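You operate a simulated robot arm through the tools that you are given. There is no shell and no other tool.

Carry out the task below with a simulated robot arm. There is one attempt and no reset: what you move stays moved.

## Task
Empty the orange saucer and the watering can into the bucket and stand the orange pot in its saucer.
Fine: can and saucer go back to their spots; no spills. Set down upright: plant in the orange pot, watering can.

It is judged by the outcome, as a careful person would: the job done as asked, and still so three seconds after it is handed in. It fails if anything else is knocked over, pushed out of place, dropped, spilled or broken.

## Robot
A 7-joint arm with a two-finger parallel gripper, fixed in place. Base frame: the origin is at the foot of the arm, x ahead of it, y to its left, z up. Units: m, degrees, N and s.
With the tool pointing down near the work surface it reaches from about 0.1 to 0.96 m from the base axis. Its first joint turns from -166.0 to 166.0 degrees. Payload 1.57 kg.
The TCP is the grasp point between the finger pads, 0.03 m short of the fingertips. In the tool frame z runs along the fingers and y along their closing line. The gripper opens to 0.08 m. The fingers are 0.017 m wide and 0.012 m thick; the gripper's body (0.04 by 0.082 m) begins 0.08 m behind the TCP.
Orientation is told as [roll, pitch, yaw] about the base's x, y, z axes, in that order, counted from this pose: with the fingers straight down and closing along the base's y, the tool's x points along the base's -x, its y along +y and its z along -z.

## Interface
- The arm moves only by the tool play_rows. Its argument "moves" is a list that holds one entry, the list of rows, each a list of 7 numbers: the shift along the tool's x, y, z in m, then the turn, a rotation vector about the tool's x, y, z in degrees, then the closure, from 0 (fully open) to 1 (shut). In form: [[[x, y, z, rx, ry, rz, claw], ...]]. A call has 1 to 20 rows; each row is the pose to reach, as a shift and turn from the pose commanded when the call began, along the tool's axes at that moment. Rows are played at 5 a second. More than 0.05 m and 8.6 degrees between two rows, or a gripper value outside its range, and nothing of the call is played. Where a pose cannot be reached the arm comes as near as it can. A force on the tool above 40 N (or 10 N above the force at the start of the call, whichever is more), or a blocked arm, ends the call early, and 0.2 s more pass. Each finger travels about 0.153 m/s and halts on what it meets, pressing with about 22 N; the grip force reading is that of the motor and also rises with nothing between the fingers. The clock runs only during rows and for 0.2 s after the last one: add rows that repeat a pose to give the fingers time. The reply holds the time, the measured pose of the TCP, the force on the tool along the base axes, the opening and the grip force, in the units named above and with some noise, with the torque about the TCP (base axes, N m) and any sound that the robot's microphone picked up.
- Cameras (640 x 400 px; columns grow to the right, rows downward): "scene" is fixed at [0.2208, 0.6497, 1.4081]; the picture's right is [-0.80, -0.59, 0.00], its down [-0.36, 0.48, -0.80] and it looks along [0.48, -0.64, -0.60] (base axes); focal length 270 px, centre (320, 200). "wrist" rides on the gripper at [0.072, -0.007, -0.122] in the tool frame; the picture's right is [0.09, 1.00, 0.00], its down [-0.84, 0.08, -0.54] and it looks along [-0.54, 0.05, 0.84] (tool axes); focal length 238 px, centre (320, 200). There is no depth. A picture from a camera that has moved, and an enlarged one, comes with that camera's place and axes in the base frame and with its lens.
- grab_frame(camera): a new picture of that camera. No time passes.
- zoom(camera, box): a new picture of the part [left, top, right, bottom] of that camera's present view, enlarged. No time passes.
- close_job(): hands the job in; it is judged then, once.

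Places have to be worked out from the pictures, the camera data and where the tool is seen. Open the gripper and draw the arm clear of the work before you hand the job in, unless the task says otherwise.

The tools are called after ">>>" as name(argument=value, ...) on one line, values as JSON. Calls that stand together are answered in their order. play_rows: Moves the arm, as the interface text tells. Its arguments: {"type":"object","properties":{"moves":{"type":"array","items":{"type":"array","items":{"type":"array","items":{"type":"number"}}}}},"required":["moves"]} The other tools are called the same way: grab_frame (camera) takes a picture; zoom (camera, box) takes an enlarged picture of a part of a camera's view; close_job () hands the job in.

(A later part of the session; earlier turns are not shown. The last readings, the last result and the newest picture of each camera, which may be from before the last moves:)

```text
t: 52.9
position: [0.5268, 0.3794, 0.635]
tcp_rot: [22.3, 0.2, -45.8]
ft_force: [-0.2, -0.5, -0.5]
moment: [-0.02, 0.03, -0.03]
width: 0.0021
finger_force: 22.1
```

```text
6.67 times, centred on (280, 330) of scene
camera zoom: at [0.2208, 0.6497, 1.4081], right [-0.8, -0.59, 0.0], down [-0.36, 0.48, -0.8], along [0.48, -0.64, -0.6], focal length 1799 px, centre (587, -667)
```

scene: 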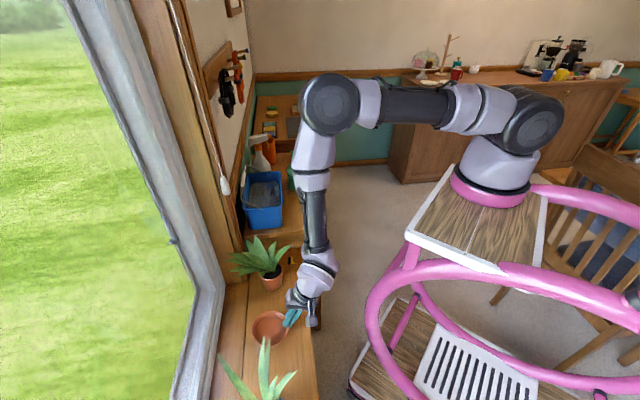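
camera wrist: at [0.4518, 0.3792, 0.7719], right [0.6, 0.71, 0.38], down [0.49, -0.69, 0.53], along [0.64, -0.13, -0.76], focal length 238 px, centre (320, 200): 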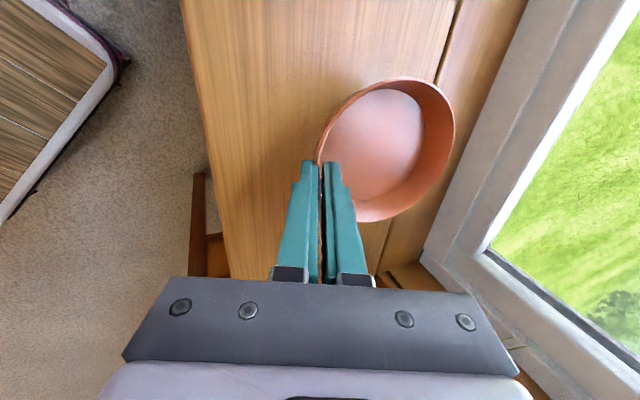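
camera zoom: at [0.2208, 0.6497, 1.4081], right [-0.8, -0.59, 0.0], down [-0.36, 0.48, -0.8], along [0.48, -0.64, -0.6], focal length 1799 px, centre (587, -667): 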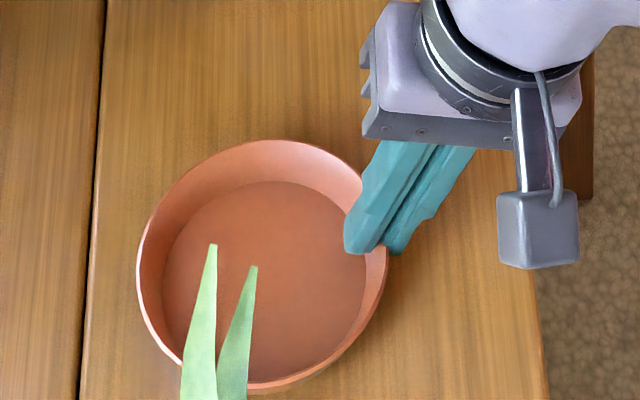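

Within about 2 mm of the original image position. I'll fine-adjust, set it down, and release by opening slightly before retreating along the fingers.

>>> play_rows(moves=[[[-0.0008, -0.0015, 0.0016, 0, 0, 0, 1], [-0.0015, -0.0031, 0.0033, 0, 0, 0, 1], [-0.0015, -0.0031, 0.0033, 0, 0, 0, 1], [-0.0015, -0.0031, 0.0033, 0, 0, 0, 0.97], [-0.0015, -0.0031, 0.0033, 0, 0, 0, 0.92], [-0.0015, -0.0031, 0.0033, 0, 0, 0, 0.85], [-0.0015, -0.0031, 0.0033, 0, 0, 0, 0.8], [-0.0015, -0.0031, 0.0033, 0, 0, 0, 0.8]]])

>>> zoom(camera="scene", box=[240, 300, 320, 360])

>>> zoom(camera="wrist", box=[280, 110, 380, 190])

```text
t: 54.7
position: [0.5263, 0.3771, 0.6298]
tcp_rot: [22.3, 0.2, -45.7]
ft_force: [-0.5, -0.5, 0.6]
moment: [-0.01, 0.0, -0.01]
width: 0.0158
finger_force: 0.2
```

```text
6.67 times, centred on (280, 330) of scene
camera zoom: at [0.2208, 0.6497, 1.4081], right [-0.8, -0.59, 0.0], down [-0.36, 0.48, -0.8], along [0.48, -0.64, -0.6], focal length 1799 px, centre (587, -667)
```

zoom: 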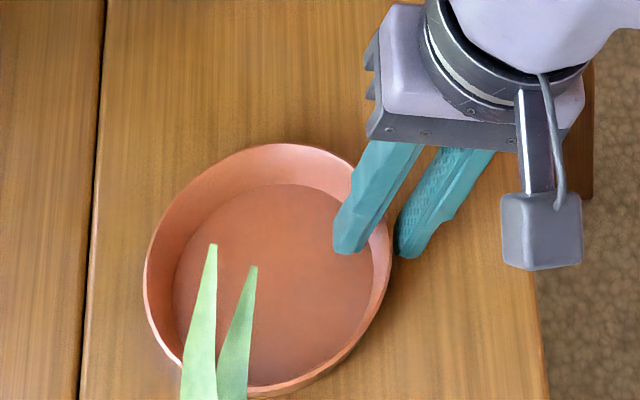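

```text
5.00 times, centred on (330, 150) of wrist
camera zoom: at [0.4387, 0.3901, 0.741], right [0.6, 0.71, 0.38], down [0.49, -0.69, 0.53], along [0.64, -0.13, -0.76], focal length 1192 px, centre (270, 450)
```

zoom: 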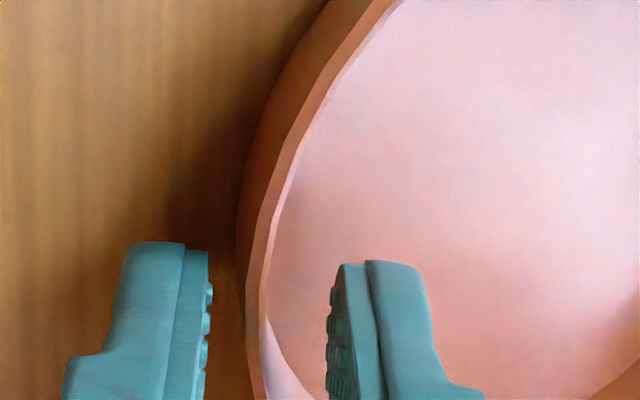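

The saucer is back on its spot, empty (image position matches the original to about 1 mm). I'll retreat along the fingers and rise clear.

>>> play_rows(moves=[[[0, 0, -0.015, 0, 0, 0, 0.8], [0, 0, -0.04, 0, 0, 0, 0.8], [0, 0.005, -0.07, 0, 0, 0, 0.7], [0, 0.019, -0.104, 0, 0, 0, 0.6], [0, 0.033, -0.138, 0, 0, 0, 0.5], [0, 0.047, -0.172, 0, 0, 0, 0.5], [0, 0.061, -0.206, 0, 0, 0, 0.5], [0, 0.075, -0.24, 0, 0, 0, 0.5], [0, 0.089, -0.274, 0, 0, 0, 0.5], [0, 0.103, -0.308, 0, 0, 0, 0.5], [0, 0.117, -0.342, 0, 0, 0, 0.5], [0, 0.117, -0.342, 0, 0, 0, 0.5]]])

>>> grab_frame(camera="scene")

>>> grab_frame(camera="wrist")

```text
t: 57.3
position: [0.5122, 0.3618, 0.9913]
tcp_rot: [22.2, 0.2, -45.8]
ft_force: [0.3, 0.0, 0.3]
moment: [0.01, 0.02, 0.0]
width: 0.0403
finger_force: 0.1
```

```text
taken
```

scene: 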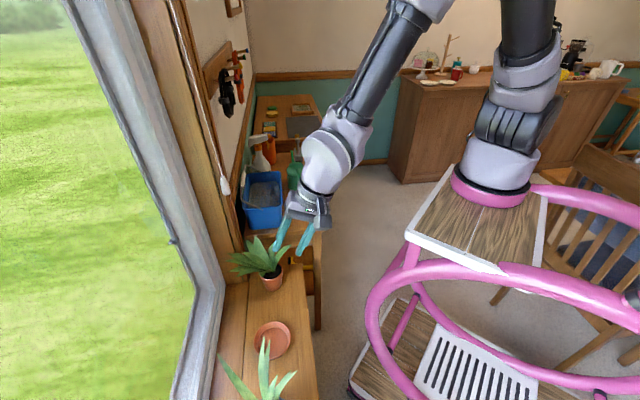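

```text
taken
camera wrist: at [0.4242, 0.374, 1.1012], right [0.6, 0.71, 0.38], down [0.49, -0.69, 0.53], along [0.64, -0.13, -0.76], focal length 238 px, centre (320, 200)
```

wrist: 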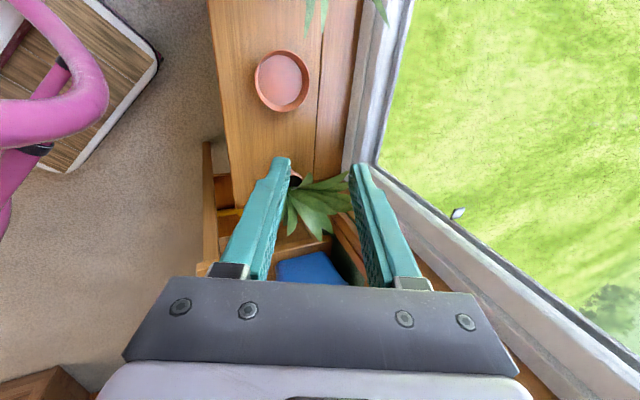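

The saucer is settled. Next is the pot, which I'll grip around its body from the robot side. I'll first turn the tool to yaw +44° (the neutral side of the wrist) and move level with the pot, staying high.

>>> play_rows(moves=[[[-0.0182, -0.0057, -0.0004, 0, 0, -8.18, 0.5], [-0.0364, -0.0115, -0.0008, 0, 0, -16.36, 0.5], [-0.0545, -0.0172, -0.0011, 0, 0, -24.55, 0.5], [-0.0727, -0.0229, -0.0015, 0, 0, -32.73, 0.5], [-0.0909, -0.0287, -0.0019, 0, 0, -40.91, 0.5], [-0.1091, -0.0344, -0.0023, 0, 0, -49.09, 0.4], [-0.1273, -0.0402, -0.0027, 0, 0, -57.27, 0.3], [-0.1455, -0.0459, -0.0031, 0, 0, -65.45, 0.2], [-0.1636, -0.0516, -0.0034, 0, 0, -73.64, 0.1], [-0.1818, -0.0574, -0.0038, 0, 0, -81.82, 0], [-0.2, -0.0631, -0.0042, 0, 0, -90, 0], [-0.2, -0.0631, -0.0042, 0, 0, -90, 0]]])

>>> grab_frame(camera="scene")

>>> grab_frame(camera="wrist")

```text
t: 59.9
position: [0.607, 0.1755, 0.9705]
tcp_rot: [0.2, -22.3, 44.3]
ft_force: [0.0, -0.5, 0.5]
moment: [0.02, -0.01, -0.01]
width: 0.08
finger_force: 0.1
```

```text
taken
```

scene: 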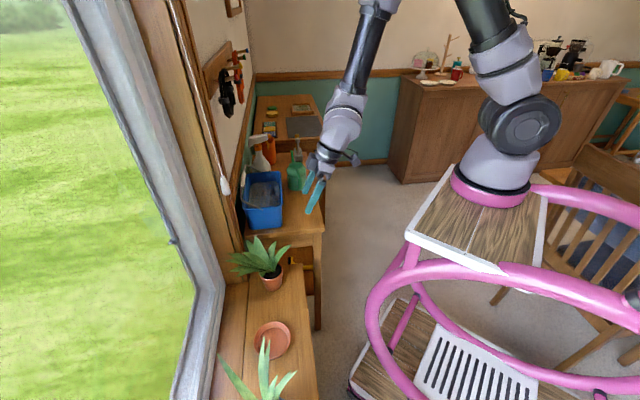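

```text
taken
camera wrist: at [0.532, 0.0903, 1.0561], right [-0.76, 0.65, -0.03], down [0.35, 0.45, 0.82], along [0.55, 0.61, -0.57], focal length 238 px, centre (320, 200)
```

wrist: 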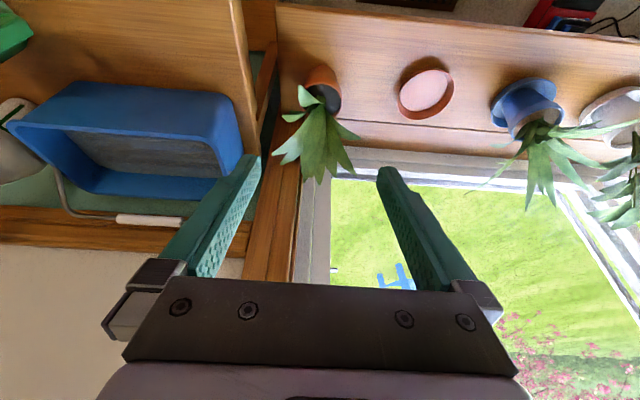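

Nice neutral arm pose, and a good oblique view of the pot (upside-down image). I'll zoom in on the pot and plant.

>>> zoom(camera="wrist", box=[260, 50, 380, 190])

>>> zoom(camera="scene", box=[225, 225, 305, 300])

>>> zoom(camera="wrist", box=[380, 50, 640, 210])

```text
2.86 times, centred on (320, 120) of wrist
camera zoom: at [0.532, 0.0903, 1.0561], right [-0.76, 0.65, -0.03], down [0.35, 0.45, 0.82], along [0.55, 0.61, -0.57], focal length 681 px, centre (320, 429)
```

zoom: 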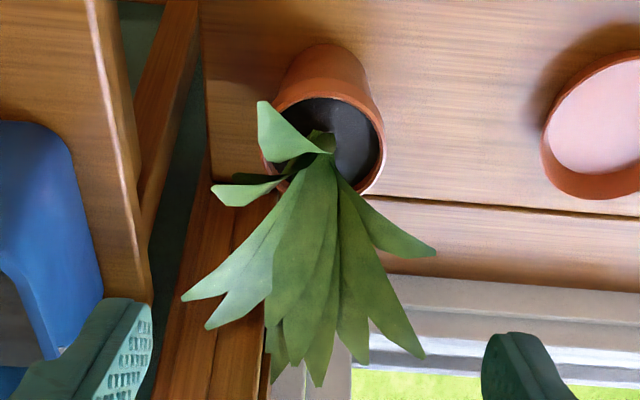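

```text
5.33 times, centred on (265, 262) of scene
camera zoom: at [0.2208, 0.6497, 1.4081], right [-0.8, -0.59, 0.0], down [-0.36, 0.48, -0.8], along [0.48, -0.64, -0.6], focal length 1439 px, centre (613, -133)
```

zoom: 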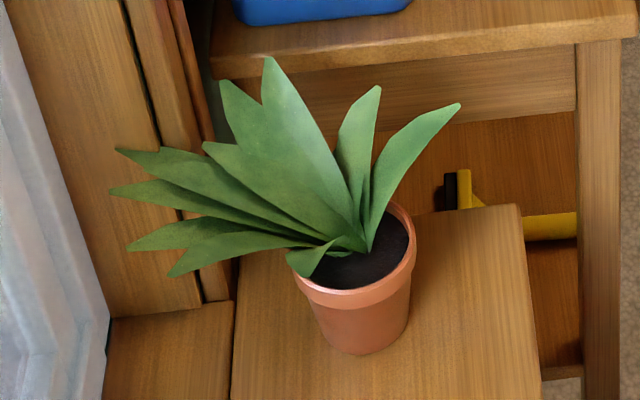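

```text
2.46 times, centred on (510, 130) of wrist
camera zoom: at [0.532, 0.0903, 1.0561], right [-0.76, 0.65, -0.03], down [0.35, 0.45, 0.82], along [0.55, 0.61, -0.57], focal length 587 px, centre (-148, 372)
```

zoom: 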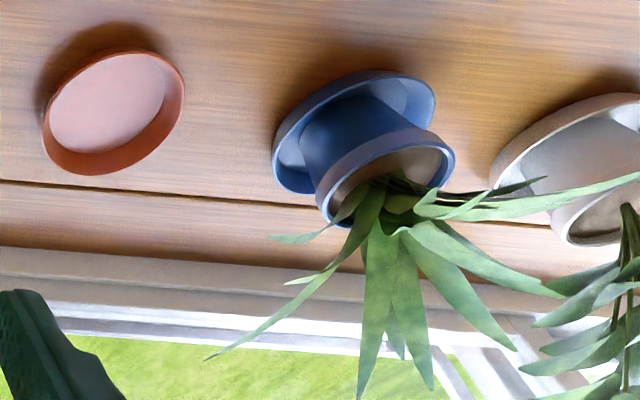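

The pot measures about: rim centre at (0.705, 0.272, 0.662), rim radius 0.039, height about 0.075. I plan a near-horizontal side grip under the rim from the robot side, clear of the leaves. First I'll tilt to about 67° while still high, watching the arm shape.

>>> play_rows(moves=[[[0.0076, 0, 0.0185, 0, -7.45, 0, 0], [0.0152, 0, 0.037, 0, -14.9, 0, 0], [0.0228, 0, 0.0555, 0, -22.35, 0, 0], [0.0304, 0, 0.074, 0, -29.8, 0, 0], [0.038, 0, 0.0925, 0, -37.25, 0, 0], [0.0455, 0, 0.111, 0, -44.7, 0, 0], [0.0455, 0, 0.111, 0, -44.7, 0, 0]]])

>>> grab_frame(camera="scene")

>>> grab_frame(camera="wrist")

```text
t: 61.5
position: [0.6069, 0.1761, 0.8511]
tcp_rot: [0.5, -67.0, 43.9]
ft_force: [-0.4, 0.3, 0.4]
moment: [-0.01, 0.0, 0.02]
width: 0.0801
finger_force: 0.2
```

```text
taken
```

scene: 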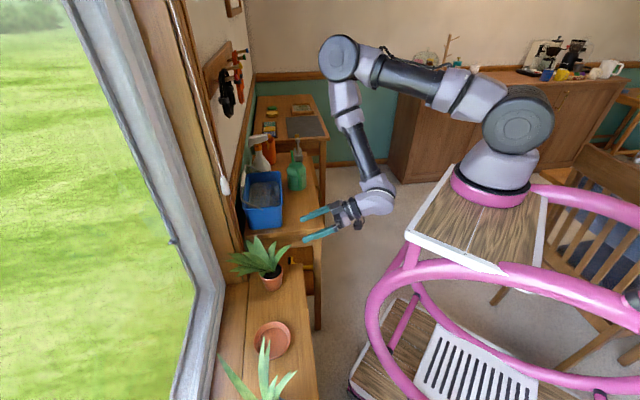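

```text
taken
camera wrist: at [0.5117, 0.0721, 0.8319], right [-0.72, 0.69, -0.08], down [-0.18, -0.07, 0.98], along [0.67, 0.72, 0.17], focal length 238 px, centre (320, 200)
```

wrist: 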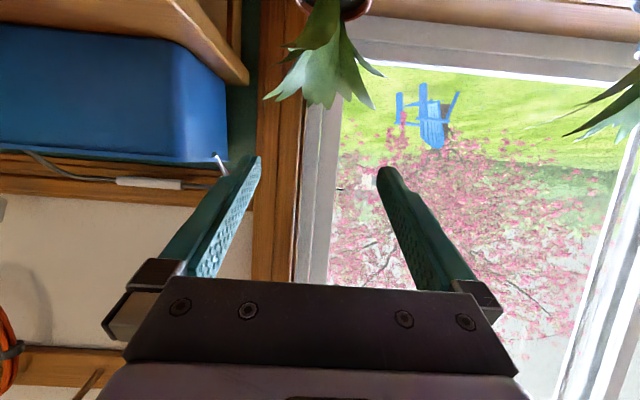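

The tilt works with the elbow well placed. Now I'll descend in this orientation to z≈0.70 on the robot side of the pot, still well back from it.

>>> play_rows(moves=[[[0.0345, 0, 0.0147, 0, 0, 0, 0], [0.069, 0, 0.0293, 0, 0, 0, 0], [0.1036, 0, 0.044, 0, 0, 0, 0], [0.1381, 0, 0.0586, 0, 0, 0, 0], [0.1381, 0, 0.0586, 0, 0, 0, 0]]])

>>> grab_frame(camera="scene")

>>> grab_frame(camera="wrist")

```text
t: 62.7
position: [0.6073, 0.1764, 0.7004]
tcp_rot: [0.4, -67.1, 43.8]
ft_force: [0.0, -0.1, -0.1]
moment: [0.02, 0.02, -0.04]
width: 0.0798
finger_force: 0.1
```

```text
taken
```

scene: 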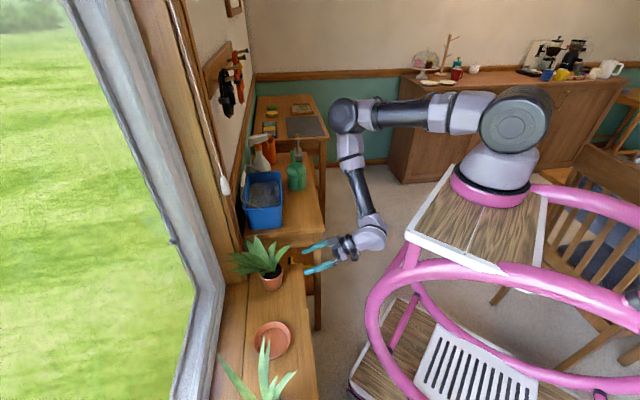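

```text
taken
camera wrist: at [0.5114, 0.0722, 0.6823], right [-0.72, 0.69, -0.08], down [-0.17, -0.07, 0.98], along [0.67, 0.72, 0.17], focal length 238 px, centre (320, 200)
```

wrist: 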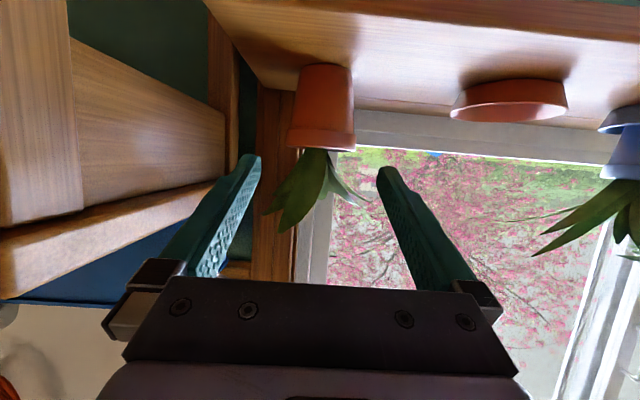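

Excellent side view of the pot and saucer (image is upside-down). I'll zoom in to measure the pot's profile.

>>> zoom(camera="wrist", box=[255, 50, 385, 170])

>>> zoom(camera="wrist", box=[430, 50, 590, 150])

```text
3.33 times, centred on (320, 110) of wrist
camera zoom: at [0.5114, 0.0722, 0.6823], right [-0.72, 0.69, -0.08], down [-0.17, -0.07, 0.98], along [0.67, 0.72, 0.17], focal length 794 px, centre (320, 500)
```

zoom: 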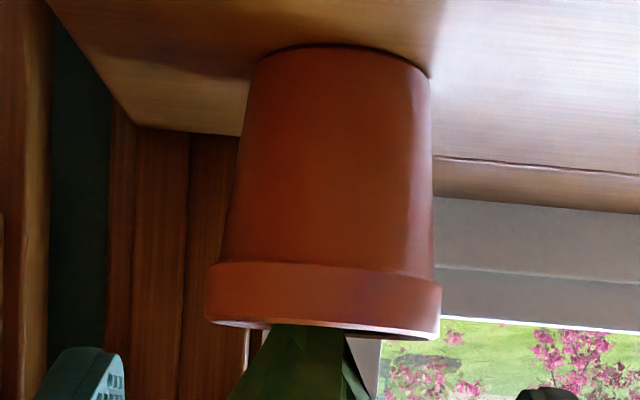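

```text
4.00 times, centred on (510, 100) of wrist
camera zoom: at [0.5114, 0.0722, 0.6823], right [-0.72, 0.69, -0.08], down [-0.17, -0.07, 0.98], along [0.67, 0.72, 0.17], focal length 953 px, centre (-440, 600)
```

zoom: 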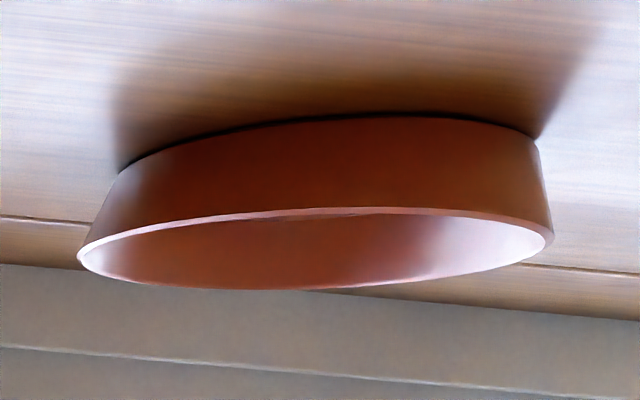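

The profile is clear now: shelf z=0.588, pot rim band from z=0.652 to 0.672, body about 67 mm wide at mid-height, and it is centred on my finger axis. I'll lower to grip height while still back from the pot.

>>> play_rows(moves=[[[0.018, 0, 0.011, 0, 0, 0, 0], [0.036, 0, 0.022, 0, 0, 0, 0], [0.0539, 0, 0.0331, 0, 0, 0, 0], [0.0539, 0, 0.0331, 0, 0, 0, 0]]])

>>> grab_frame(camera="wrist")

>>> grab_frame(camera="scene")

>>> zoom(camera="scene", box=[225, 230, 345, 310])

```text
t: 63.7
position: [0.6144, 0.1844, 0.6374]
tcp_rot: [0.5, -67.0, 43.8]
ft_force: [0.2, 0.5, -0.6]
moment: [-0.02, 0.0, 0.02]
width: 0.08
finger_force: 0.0
```

```text
taken
camera wrist: at [0.518, 0.0793, 0.6196], right [-0.72, 0.69, -0.08], down [-0.17, -0.07, 0.98], along [0.67, 0.72, 0.17], focal length 238 px, centre (320, 200)
```

wrist: 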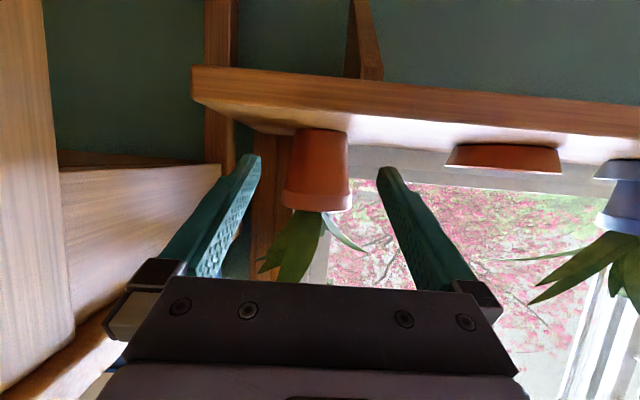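

```text
taken
```

scene: 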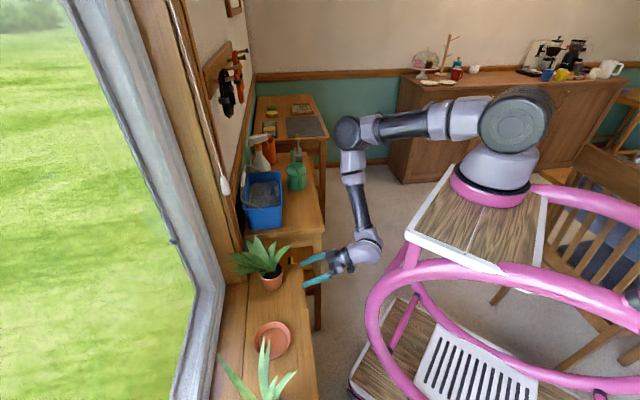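

```text
5.00 times, centred on (285, 270) of scene
camera zoom: at [0.2208, 0.6497, 1.4081], right [-0.8, -0.59, 0.0], down [-0.36, 0.48, -0.8], along [0.48, -0.64, -0.6], focal length 1349 px, centre (495, -150)
```

zoom: 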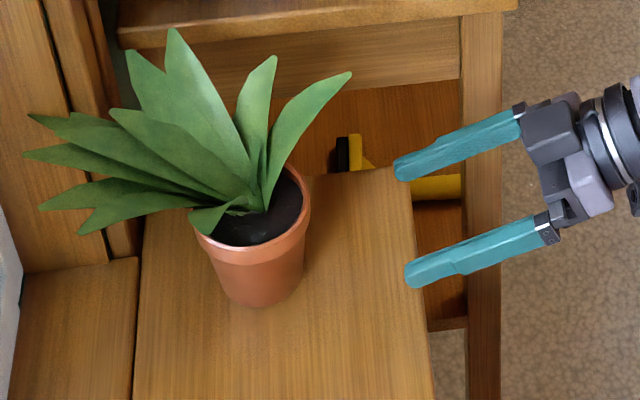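

Fingers are level with the pot body and centred laterally. I'll advance 7 cm toward the pot, then check.

>>> play_rows(moves=[[[-0.0068, 0, 0.0161, 0, 0, 0, 0], [-0.0136, 0, 0.0322, 0, 0, 0, 0], [-0.0204, 0, 0.0484, 0, 0, 0, 0], [-0.0272, 0, 0.0645, 0, 0, 0, 0], [-0.0272, 0, 0.0645, 0, 0, 0, 0]]])

>>> grab_frame(camera="wrist")

>>> zoom(camera="scene", box=[225, 230, 345, 310])

```text
t: 64.9
position: [0.6643, 0.231, 0.6362]
tcp_rot: [0.5, -66.9, 43.8]
ft_force: [0.2, 0.3, 0.8]
moment: [0.0, -0.02, 0.02]
width: 0.0801
finger_force: 0.0
```

```text
taken
camera wrist: at [0.5683, 0.1275, 0.619], right [-0.72, 0.69, -0.08], down [-0.17, -0.07, 0.98], along [0.67, 0.72, 0.17], focal length 238 px, centre (320, 200)
```

wrist: 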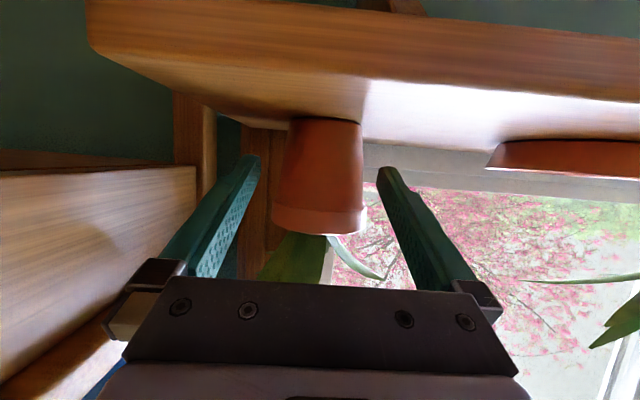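

```text
5.00 times, centred on (285, 270) of scene
camera zoom: at [0.2208, 0.6497, 1.4081], right [-0.8, -0.59, 0.0], down [-0.36, 0.48, -0.8], along [0.48, -0.64, -0.6], focal length 1349 px, centre (495, -150)
```

zoom: 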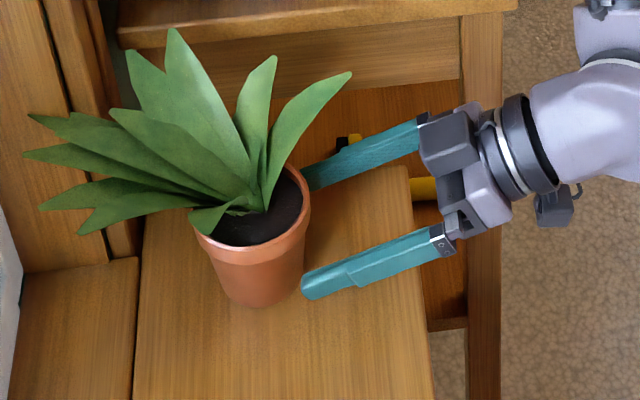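

Centred with about 6 mm of clearance each side. I'll advance the last 4.3 cm so the pads straddle the pot body.

>>> play_rows(moves=[[[-0.0061, 0, 0.0131, 0, 0, 0, 0], [-0.0121, 0, 0.0261, 0, 0, 0, 0], [-0.0182, 0, 0.0392, 0, 0, 0, 0], [-0.0182, 0, 0.0392, 0, 0, 0, 0]]])

>>> grab_frame(camera="wrist")

>>> zoom(camera="scene", box=[225, 230, 345, 310])

```text
t: 65.9
position: [0.6959, 0.2605, 0.6385]
tcp_rot: [0.5, -66.9, 43.8]
ft_force: [-0.8, -0.1, 0.1]
moment: [0.03, 0.01, 0.01]
width: 0.0798
finger_force: 0.0
```

```text
taken
camera wrist: at [0.5992, 0.1577, 0.6204], right [-0.72, 0.69, -0.08], down [-0.17, -0.07, 0.98], along [0.67, 0.72, 0.17], focal length 238 px, centre (320, 200)
```

wrist: 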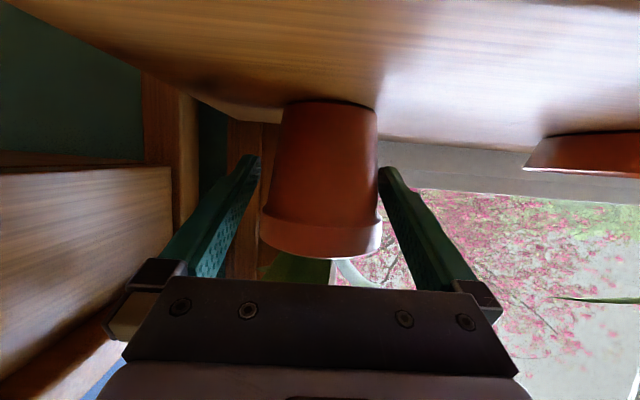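

```text
5.00 times, centred on (285, 270) of scene
camera zoom: at [0.2208, 0.6497, 1.4081], right [-0.8, -0.59, 0.0], down [-0.36, 0.48, -0.8], along [0.48, -0.64, -0.6], focal length 1349 px, centre (495, -150)
```

zoom: 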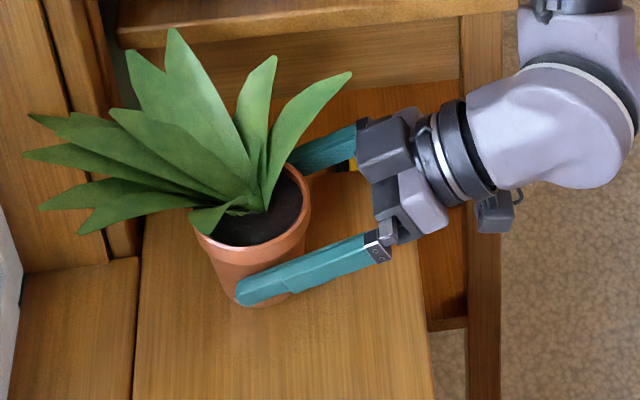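

The pads straddle the pot body; it is about 2 mm off-centre, so I'll shift by 2 mm and close gently in steps.

>>> play_rows(moves=[[[0, 0.002, 0, 0, 0, 0, 0.03], [0, 0.002, 0, 0, 0, 0, 0.06], [0, 0.002, 0, 0, 0, 0, 0.09], [0, 0.002, 0, 0, 0, 0, 0.12], [0, 0.002, 0, 0, 0, 0, 0.14]]])

>>> zoom(camera="wrist", box=[230, 90, 410, 280])

>>> zoom(camera="scene", box=[225, 230, 345, 310])

```text
t: 67.1
position: [0.6942, 0.2634, 0.6396]
tcp_rot: [0.5, -67.1, 43.7]
ft_force: [-1.3, 1.7, 1.0]
moment: [0.03, 0.02, 0.0]
width: 0.0715
finger_force: 22.4
```

```text
2.11 times, centred on (320, 185) of wrist
camera zoom: at [0.5979, 0.1595, 0.6205], right [-0.72, 0.69, -0.08], down [-0.17, -0.07, 0.98], along [0.67, 0.72, 0.17], focal length 502 px, centre (320, 232)
```

zoom: 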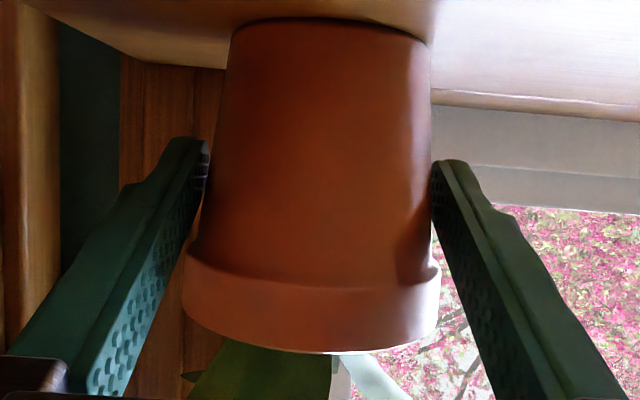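

```text
5.00 times, centred on (285, 270) of scene
camera zoom: at [0.2208, 0.6497, 1.4081], right [-0.8, -0.59, 0.0], down [-0.36, 0.48, -0.8], along [0.48, -0.64, -0.6], focal length 1349 px, centre (495, -150)
```

zoom: 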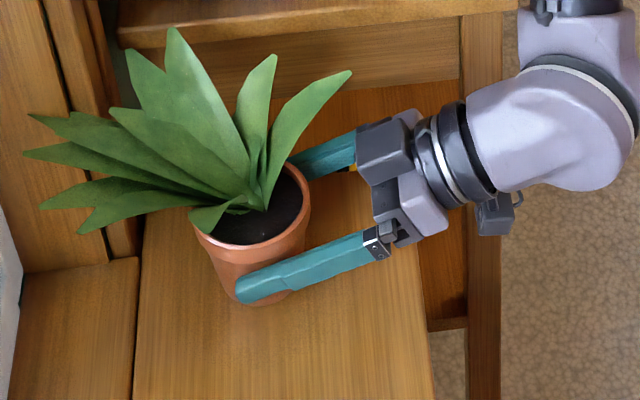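

The pads met the pot body at 71.5 mm with full grip force, and the pot hasn't moved. I'll hold the grip and lift 1 cm to check stability.

>>> play_rows(moves=[[[0, 0, 0, 0, 0, 0, 0.25], [-0.0023, 0, -0.001, 0, 0, 0, 0.3], [-0.0055, 0, -0.0023, 0, 0, 0, 0.3], [-0.0092, 0, -0.0039, 0, 0, 0, 0.3], [-0.0092, 0, -0.0039, 0, 0, 0, 0.3], [-0.0092, 0, -0.0039, 0, 0, 0, 0.3]]])

>>> zoom(camera="wrist", box=[230, 90, 410, 280])

>>> zoom(camera="scene", box=[225, 230, 345, 310])

```text
t: 68.5
position: [0.6935, 0.2638, 0.6497]
tcp_rot: [0.5, -67.0, 43.7]
ft_force: [0.7, -0.5, -2.6]
moment: [-0.01, 0.06, 0.0]
width: 0.0715
finger_force: 22.4
```

```text
2.11 times, centred on (320, 185) of wrist
camera zoom: at [0.5975, 0.1594, 0.6306], right [-0.72, 0.69, -0.08], down [-0.17, -0.07, 0.98], along [0.67, 0.72, 0.17], focal length 502 px, centre (320, 232)
```

zoom: 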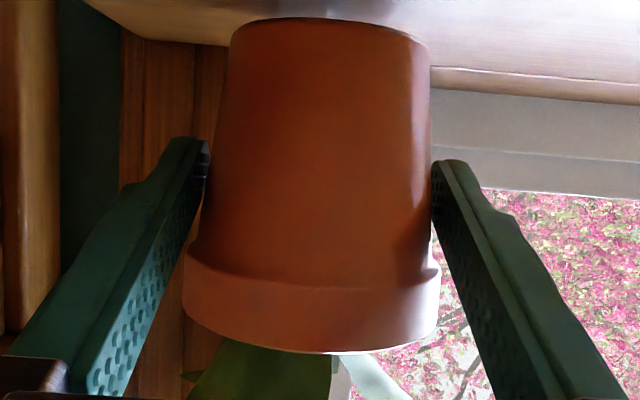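

```text
5.00 times, centred on (285, 270) of scene
camera zoom: at [0.2208, 0.6497, 1.4081], right [-0.8, -0.59, 0.0], down [-0.36, 0.48, -0.8], along [0.48, -0.64, -0.6], focal length 1349 px, centre (495, -150)
```

zoom: 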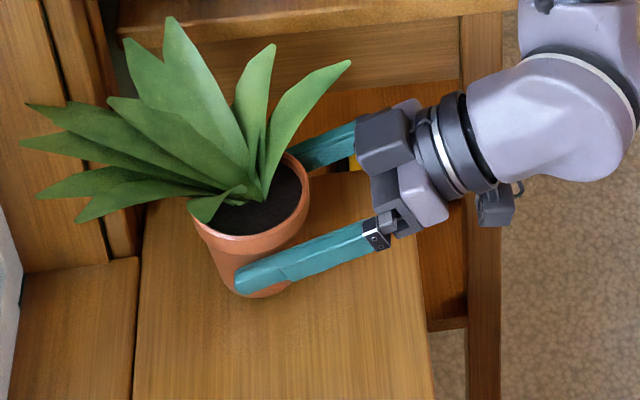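

The pot is secure (about 0.27 kg) and upright. To keep its leaves clear of the blue plant I'll lift 4 cm, move 10 cm toward the saucer, then turn the pot about 22° before going over the saucer.

>>> play_rows(moves=[[[-0.008, 0, -0.0034, 0, 0, 0, 0.3], [-0.0212, 0, -0.009, 0, 0, 0, 0.3], [-0.0322, 0, -0.0137, 0, 0, 0, 0.3], [-0.0368, 0, -0.0156, 0, 0, 0, 0.3], [-0.0368, 0.01, -0.0156, 0, 0, 0, 0.3], [-0.0368, 0.03, -0.0156, 0, 0, 0, 0.3], [-0.0368, 0.054, -0.0156, 0, 0, 0, 0.3], [-0.0368, 0.078, -0.0156, 0, 0, 0, 0.3], [-0.0368, 0.094, -0.0156, 0, 0, 0, 0.3], [-0.0368, 0.1, -0.0156, 0, 0, 0, 0.3], [-0.0368, 0.1, -0.0156, 0, 0, 0, 0.3]]])

>>> grab_frame(camera="scene")

>>> zoom(camera="scene", box=[200, 220, 360, 400])

>>> grab_frame(camera="wrist")

```text
t: 70.9
position: [0.6235, 0.335, 0.6894]
tcp_rot: [0.5, -66.9, 43.8]
ft_force: [0.1, -0.7, -2.8]
moment: [-0.05, 0.03, -0.01]
width: 0.0715
finger_force: 21.9
```

```text
taken
```

scene: 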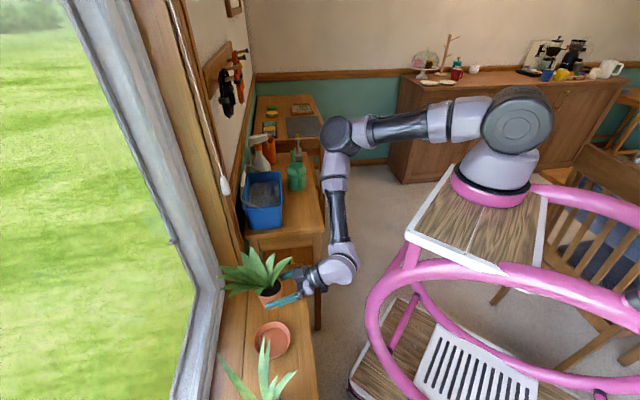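

```text
2.22 times, centred on (280, 310) of scene
camera zoom: at [0.2208, 0.6497, 1.4081], right [-0.8, -0.59, 0.0], down [-0.36, 0.48, -0.8], along [0.48, -0.64, -0.6], focal length 600 px, centre (409, -44)
```

zoom: 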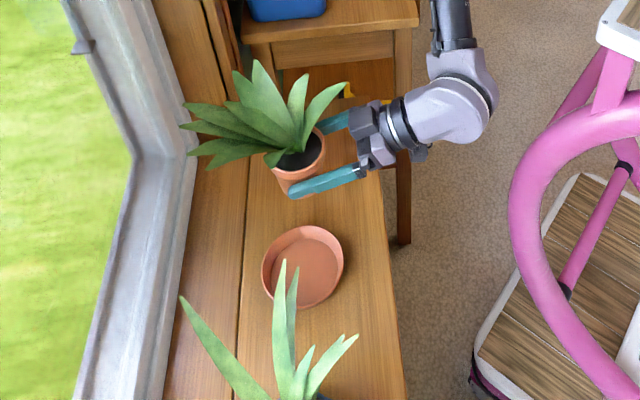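

```text
taken
camera wrist: at [0.5279, 0.2313, 0.6703], right [-0.72, 0.69, -0.08], down [-0.17, -0.07, 0.98], along [0.67, 0.72, 0.17], focal length 238 px, centre (320, 200)
```

wrist: 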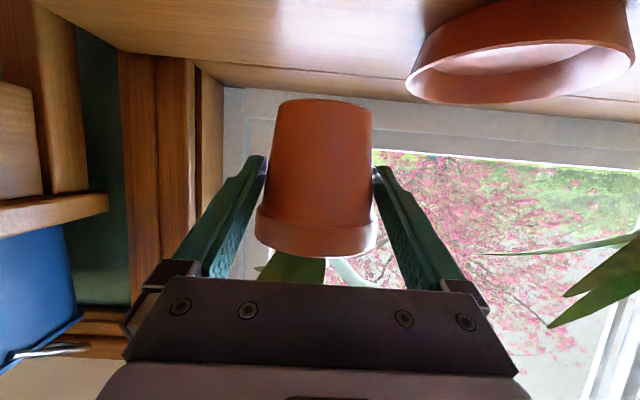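

Holding well. Now I'll turn the pot by -22° about its own vertical axis.

>>> play_rows(moves=[[[-0.0001, 0.0015, 0.0002, 5.06, 0, 2.15, 0.3], [-0.0002, 0.003, 0.0005, 10.13, 0, 4.3, 0.3], [-0.0003, 0.0045, 0.0007, 15.19, 0, 6.45, 0.3], [-0.0004, 0.006, 0.001, 20.25, 0, 8.6, 0.3], [-0.0004, 0.006, 0.001, 20.25, 0, 8.6, 0.3]]])

>>> zoom(camera="scene", box=[200, 220, 360, 400])

>>> grab_frame(camera="wrist")

>>> grab_frame(camera="scene")

```text
t: 72.1
position: [0.6206, 0.3402, 0.6885]
tcp_rot: [0.4, -66.9, 21.8]
ft_force: [0.5, 0.1, -3.0]
moment: [-0.02, 0.06, 0.02]
width: 0.0713
finger_force: 22.2
```

```text
2.22 times, centred on (280, 310) of scene
camera zoom: at [0.2208, 0.6497, 1.4081], right [-0.8, -0.59, 0.0], down [-0.36, 0.48, -0.8], along [0.48, -0.64, -0.6], focal length 600 px, centre (409, -44)
```

zoom: 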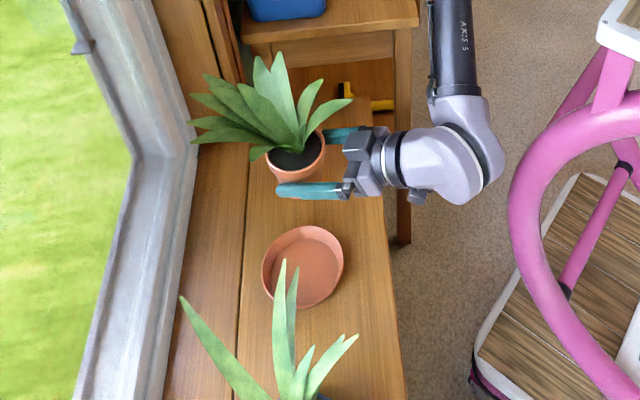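

```text
taken
camera wrist: at [0.4932, 0.2796, 0.6706], right [-0.41, 0.91, -0.08], down [-0.19, 0.0, 0.98], along [0.89, 0.42, 0.17], focal length 238 px, centre (320, 200)
```

wrist: 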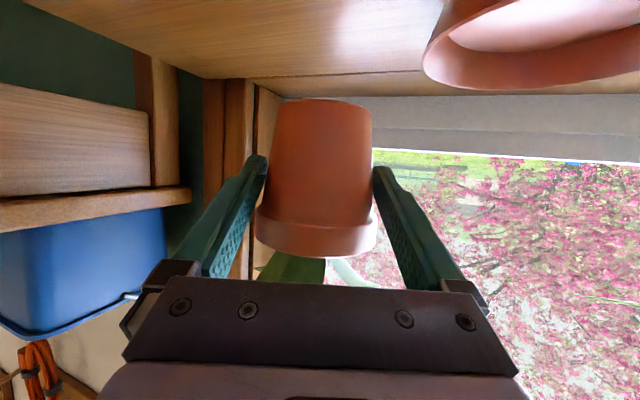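

```text
taken
```

scene: 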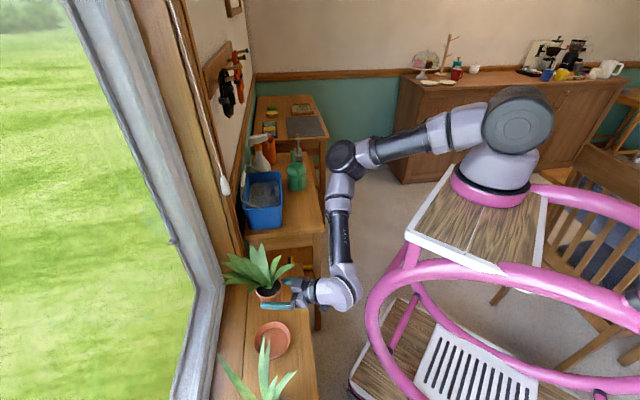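

Pot turned; leaves now point away from the blue plant. I'll translate it over the saucer centre (about (0.5635, 0.4216)), staying above the saucer rim.

>>> play_rows(moves=[[[0.0018, 0.0077, -0.0026, 0, 0, 0, 0.3], [0.0063, 0.0271, -0.0091, 0, 0, 0, 0.3], [0.0113, 0.0484, -0.0163, 0, 0, 0, 0.3], [0.0163, 0.0697, -0.0235, 0, 0, 0, 0.3], [0.0208, 0.0891, -0.03, 0, 0, 0, 0.3], [0.0226, 0.0968, -0.0326, 0, 0, 0, 0.3], [0.0226, 0.0968, -0.0326, 0, 0, 0, 0.3]]])

>>> zoom(camera="scene", box=[200, 250, 340, 400])

>>> grab_frame(camera="wrist")

>>> grab_frame(camera="scene")

```text
t: 73.7
position: [0.5476, 0.4158, 0.6822]
tcp_rot: [0.4, -66.9, 21.9]
ft_force: [-0.6, 0.3, -2.1]
moment: [-0.04, 0.05, -0.02]
width: 0.0712
finger_force: 22.4
```

```text
2.67 times, centred on (270, 325) of scene
camera zoom: at [0.2208, 0.6497, 1.4081], right [-0.8, -0.59, 0.0], down [-0.36, 0.48, -0.8], along [0.48, -0.64, -0.6], focal length 720 px, centre (453, -133)
```

zoom: 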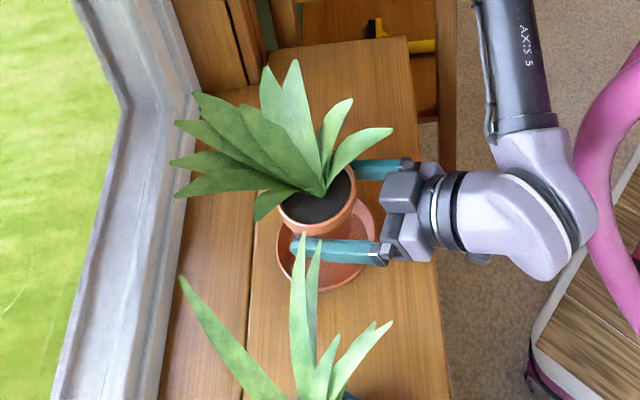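

```text
taken
camera wrist: at [0.4205, 0.3545, 0.6634], right [-0.41, 0.91, -0.08], down [-0.19, 0.0, 0.98], along [0.89, 0.42, 0.17], focal length 238 px, centre (320, 200)
```

wrist: 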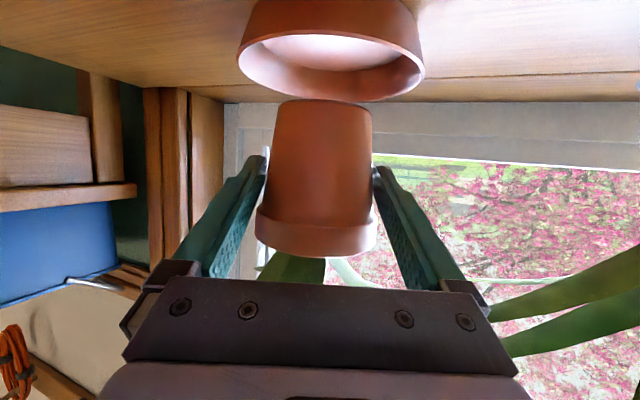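

```text
taken
```

scene: 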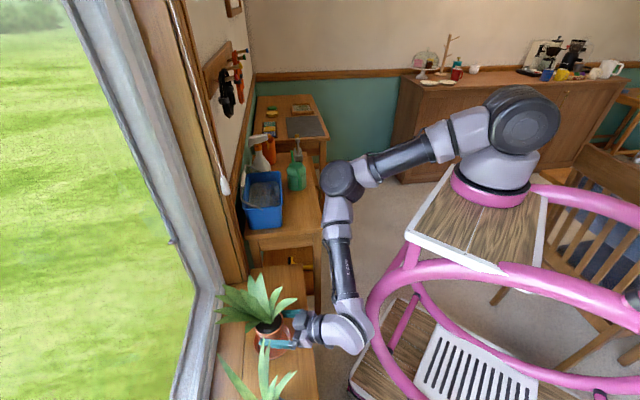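

The pot is over the saucer with about 2 mm offset, which I'll correct while lowering to just above the saucer floor.

>>> play_rows(moves=[[[0.006, 0.002, 0.0025, 0, 0, 0, 0.3], [0.0138, 0.002, 0.0059, 0, 0, 0, 0.3], [0.0216, 0.002, 0.0092, 0, 0, 0, 0.3], [0.0276, 0.002, 0.0117, 0, 0, 0, 0.3], [0.0295, 0.002, 0.0125, 0, 0, 0, 0.3], [0.0295, 0.002, 0.0125, 0, 0, 0, 0.3]]])

>>> grab_frame(camera="wrist")

>>> zoom(camera="scene", box=[225, 290, 325, 370])

```text
t: 75.1
position: [0.5471, 0.4154, 0.6507]
tcp_rot: [0.4, -66.9, 21.8]
ft_force: [0.0, 0.3, -3.4]
moment: [-0.01, 0.07, -0.03]
width: 0.0715
finger_force: 22.6
```

```text
taken
camera wrist: at [0.4194, 0.3562, 0.6316], right [-0.41, 0.91, -0.08], down [-0.19, 0.0, 0.98], along [0.89, 0.42, 0.17], focal length 238 px, centre (320, 200)
```

wrist: 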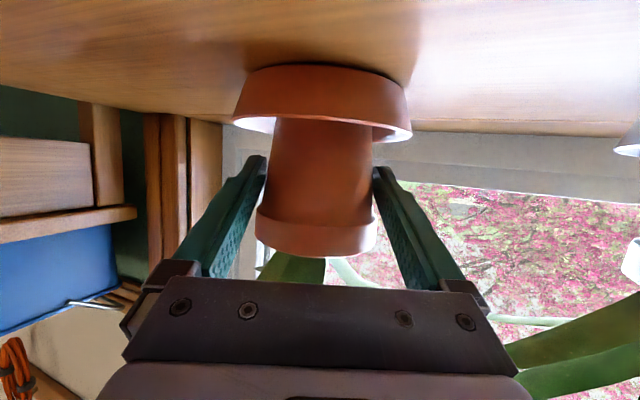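

```text
5.00 times, centred on (275, 330) of scene
camera zoom: at [0.2208, 0.6497, 1.4081], right [-0.8, -0.59, 0.0], down [-0.36, 0.48, -0.8], along [0.48, -0.64, -0.6], focal length 1349 px, centre (545, -450)
```

zoom: 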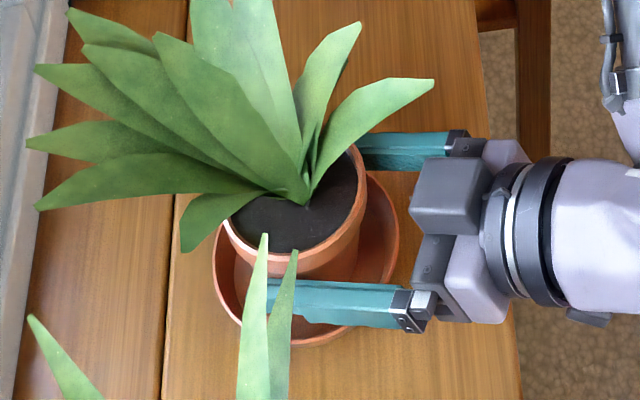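

The pot sits centred inside the saucer outline. I'll lower the last millimetres in small steps and watch the vertical force for touchdown.

>>> play_rows(moves=[[[0.0018, 0, 0.0008, 0, 0, 0, 0.3], [0.0037, 0, 0.0016, 0, 0, 0, 0.3], [0.0055, 0, 0.0023, 0, 0, 0, 0.3], [0.0055, 0, 0.0023, 0, 0, 0, 0.3]]])

```text
t: 76.1
position: [0.5477, 0.4174, 0.6426]
tcp_rot: [0.5, -66.9, 21.8]
ft_force: [0.4, -0.4, -2.1]
moment: [0.05, 0.0, 0.01]
width: 0.0711
finger_force: 22.3
```

Vertical force is still about -2 to -3 N, so the pot isn't down yet. I'll go down another 1.5 mm in half-millimetre steps.

>>> play_rows(moves=[[[0.0005, 0, 0.0002, 0, 0, 0, 0.3], [0.0009, 0, 0.0004, 0, 0, 0, 0.3], [0.0014, 0, 0.0006, 0, 0, 0, 0.3], [0.0014, 0, 0.0006, 0, 0, 0, 0.3]]])

>>> zoom(camera="wrist", box=[220, 50, 420, 280])

```text
t: 77.1
position: [0.5465, 0.4168, 0.6427]
tcp_rot: [0.3, -67.0, 21.9]
ft_force: [0.4, 0.9, 6.3]
moment: [0.04, -0.17, 0.02]
width: 0.0709
finger_force: 22.0
```

```text
1.74 times, centred on (320, 165) of wrist
camera zoom: at [0.4198, 0.3561, 0.624], right [-0.41, 0.91, -0.08], down [-0.19, 0.0, 0.98], along [0.89, 0.42, 0.17], focal length 414 px, centre (320, 261)
```

zoom: 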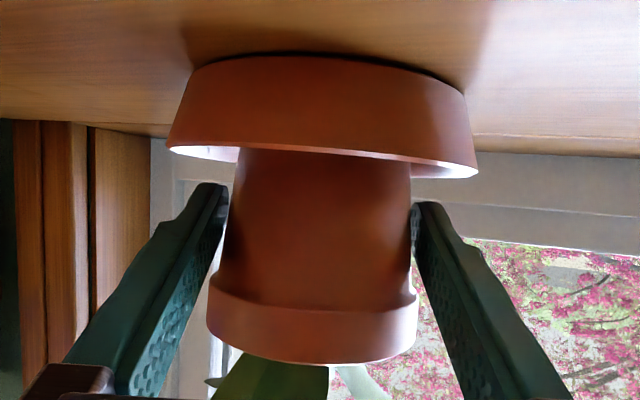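

Touchdown: the force flipped to about +6 N. I'll ease up half a millimetre and open the fingers slowly.

>>> play_rows(moves=[[[-0.0005, 0, -0.0002, 0, 0, 0, 0.2], [-0.0005, 0, -0.0002, 0, 0, 0, 0.13], [-0.0005, 0, -0.0002, 0, 0, 0, 0.1], [-0.0005, 0, -0.0002, 0, 0, 0, 0.06], [-0.0005, 0, -0.0002, 0, 0, 0, 0.02], [-0.0005, 0, -0.0002, 0, 0, 0, 0], [-0.0005, 0, -0.0002, 0, 0, 0, 0]]])

>>> zoom(camera="wrist", box=[220, 50, 420, 280])

>>> zoom(camera="scene", box=[225, 290, 325, 370])

```text
t: 78.7
position: [0.5469, 0.4162, 0.6417]
tcp_rot: [0.4, -66.8, 21.9]
ft_force: [0.0, 0.1, -0.2]
moment: [0.03, 0.01, 0.0]
width: 0.0799
finger_force: 0.0
```

```text
1.74 times, centred on (320, 165) of wrist
camera zoom: at [0.4196, 0.356, 0.6244], right [-0.41, 0.91, -0.08], down [-0.19, 0.0, 0.98], along [0.89, 0.42, 0.17], focal length 414 px, centre (320, 261)
```

zoom: 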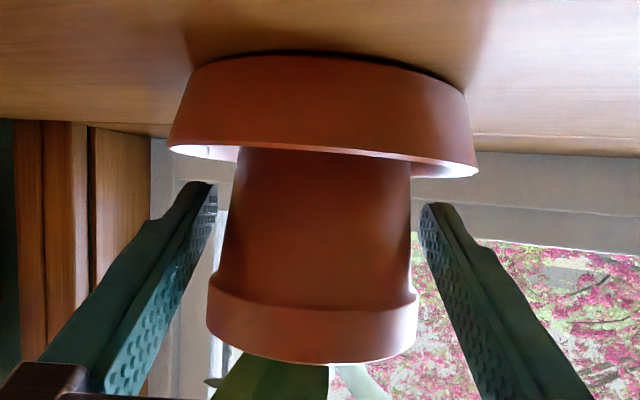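

```text
5.00 times, centred on (275, 330) of scene
camera zoom: at [0.2208, 0.6497, 1.4081], right [-0.8, -0.59, 0.0], down [-0.36, 0.48, -0.8], along [0.48, -0.64, -0.6], focal length 1349 px, centre (545, -450)
```

zoom: 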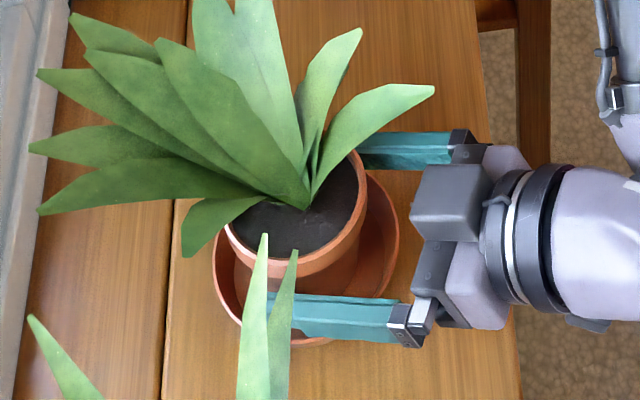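

The pot stands upright in its saucer and is released. I'll back the open fingers straight out from around the pot, in two stages.

>>> play_rows(moves=[[[0.0078, 0, -0.0184, 0, 0, 0, 0], [0.0176, 0, -0.0414, 0, 0, 0, 0], [0.02, 0, -0.0676, 0, 0, 0, 0], [0.02, 0, -0.0676, 0, 0, 0, 0]]])

>>> grab_frame(camera="scene")

>>> grab_frame(camera="wrist")

```text
t: 79.7
position: [0.4818, 0.3897, 0.6502]
tcp_rot: [0.5, -66.9, 21.8]
ft_force: [0.4, 0.6, 0.6]
moment: [0.02, 0.05, -0.02]
width: 0.0801
finger_force: 0.0
```

```text
taken
```

scene: 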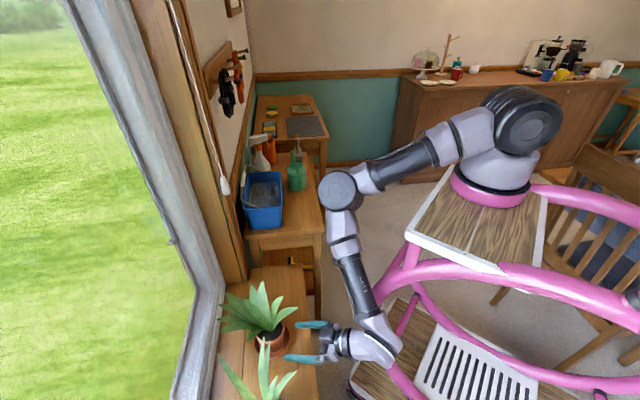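

```text
taken
camera wrist: at [0.3545, 0.3292, 0.6317], right [-0.41, 0.91, -0.08], down [-0.19, 0.0, 0.98], along [0.89, 0.42, 0.17], focal length 238 px, centre (320, 200)
```

wrist: 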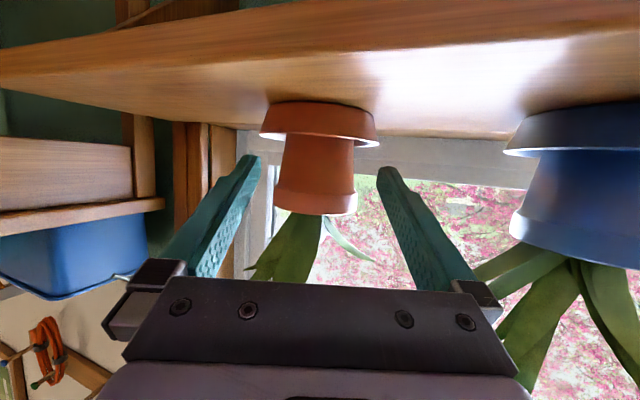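

The hand is out from around the pot; the pot is upright and stable. I'll back off 3 cm more while rising slightly, to clear the overhanging leaf.

>>> play_rows(moves=[[[-0.0033, 0, -0.0177, 0, 0, 0, 0], [-0.0067, 0, -0.0354, 0, 0, 0, 0], [-0.02, 0, -0.0465, 0, 0, 0, 0], [-0.02, 0, -0.0465, 0, 0, 0, 0]]])

>>> grab_frame(camera="scene")

>>> zoom(camera="scene", box=[200, 260, 340, 400])

```text
t: 80.7
position: [0.4509, 0.3756, 0.687]
tcp_rot: [0.5, -66.8, 21.9]
ft_force: [-0.3, 0.9, 0.5]
moment: [0.03, 0.05, 0.02]
width: 0.0802
finger_force: 0.0
```

```text
taken
```

scene: 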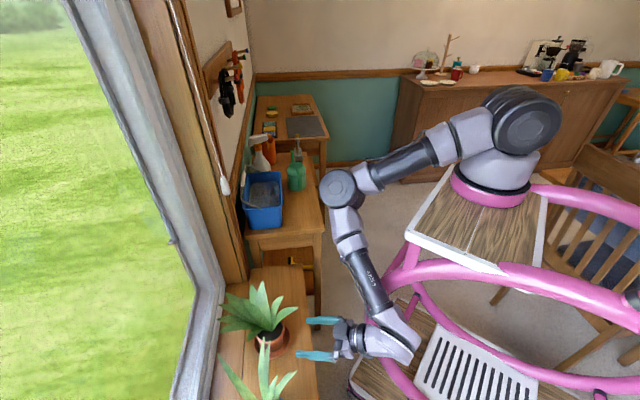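

```text
2.86 times, centred on (270, 330) of scene
camera zoom: at [0.2208, 0.6497, 1.4081], right [-0.8, -0.59, 0.0], down [-0.36, 0.48, -0.8], along [0.48, -0.64, -0.6], focal length 771 px, centre (463, -171)
```

zoom: 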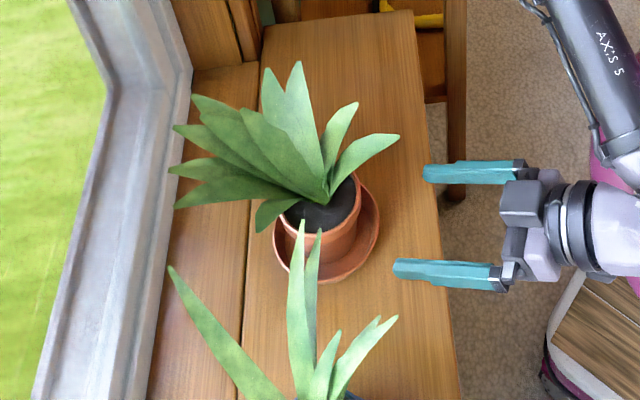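

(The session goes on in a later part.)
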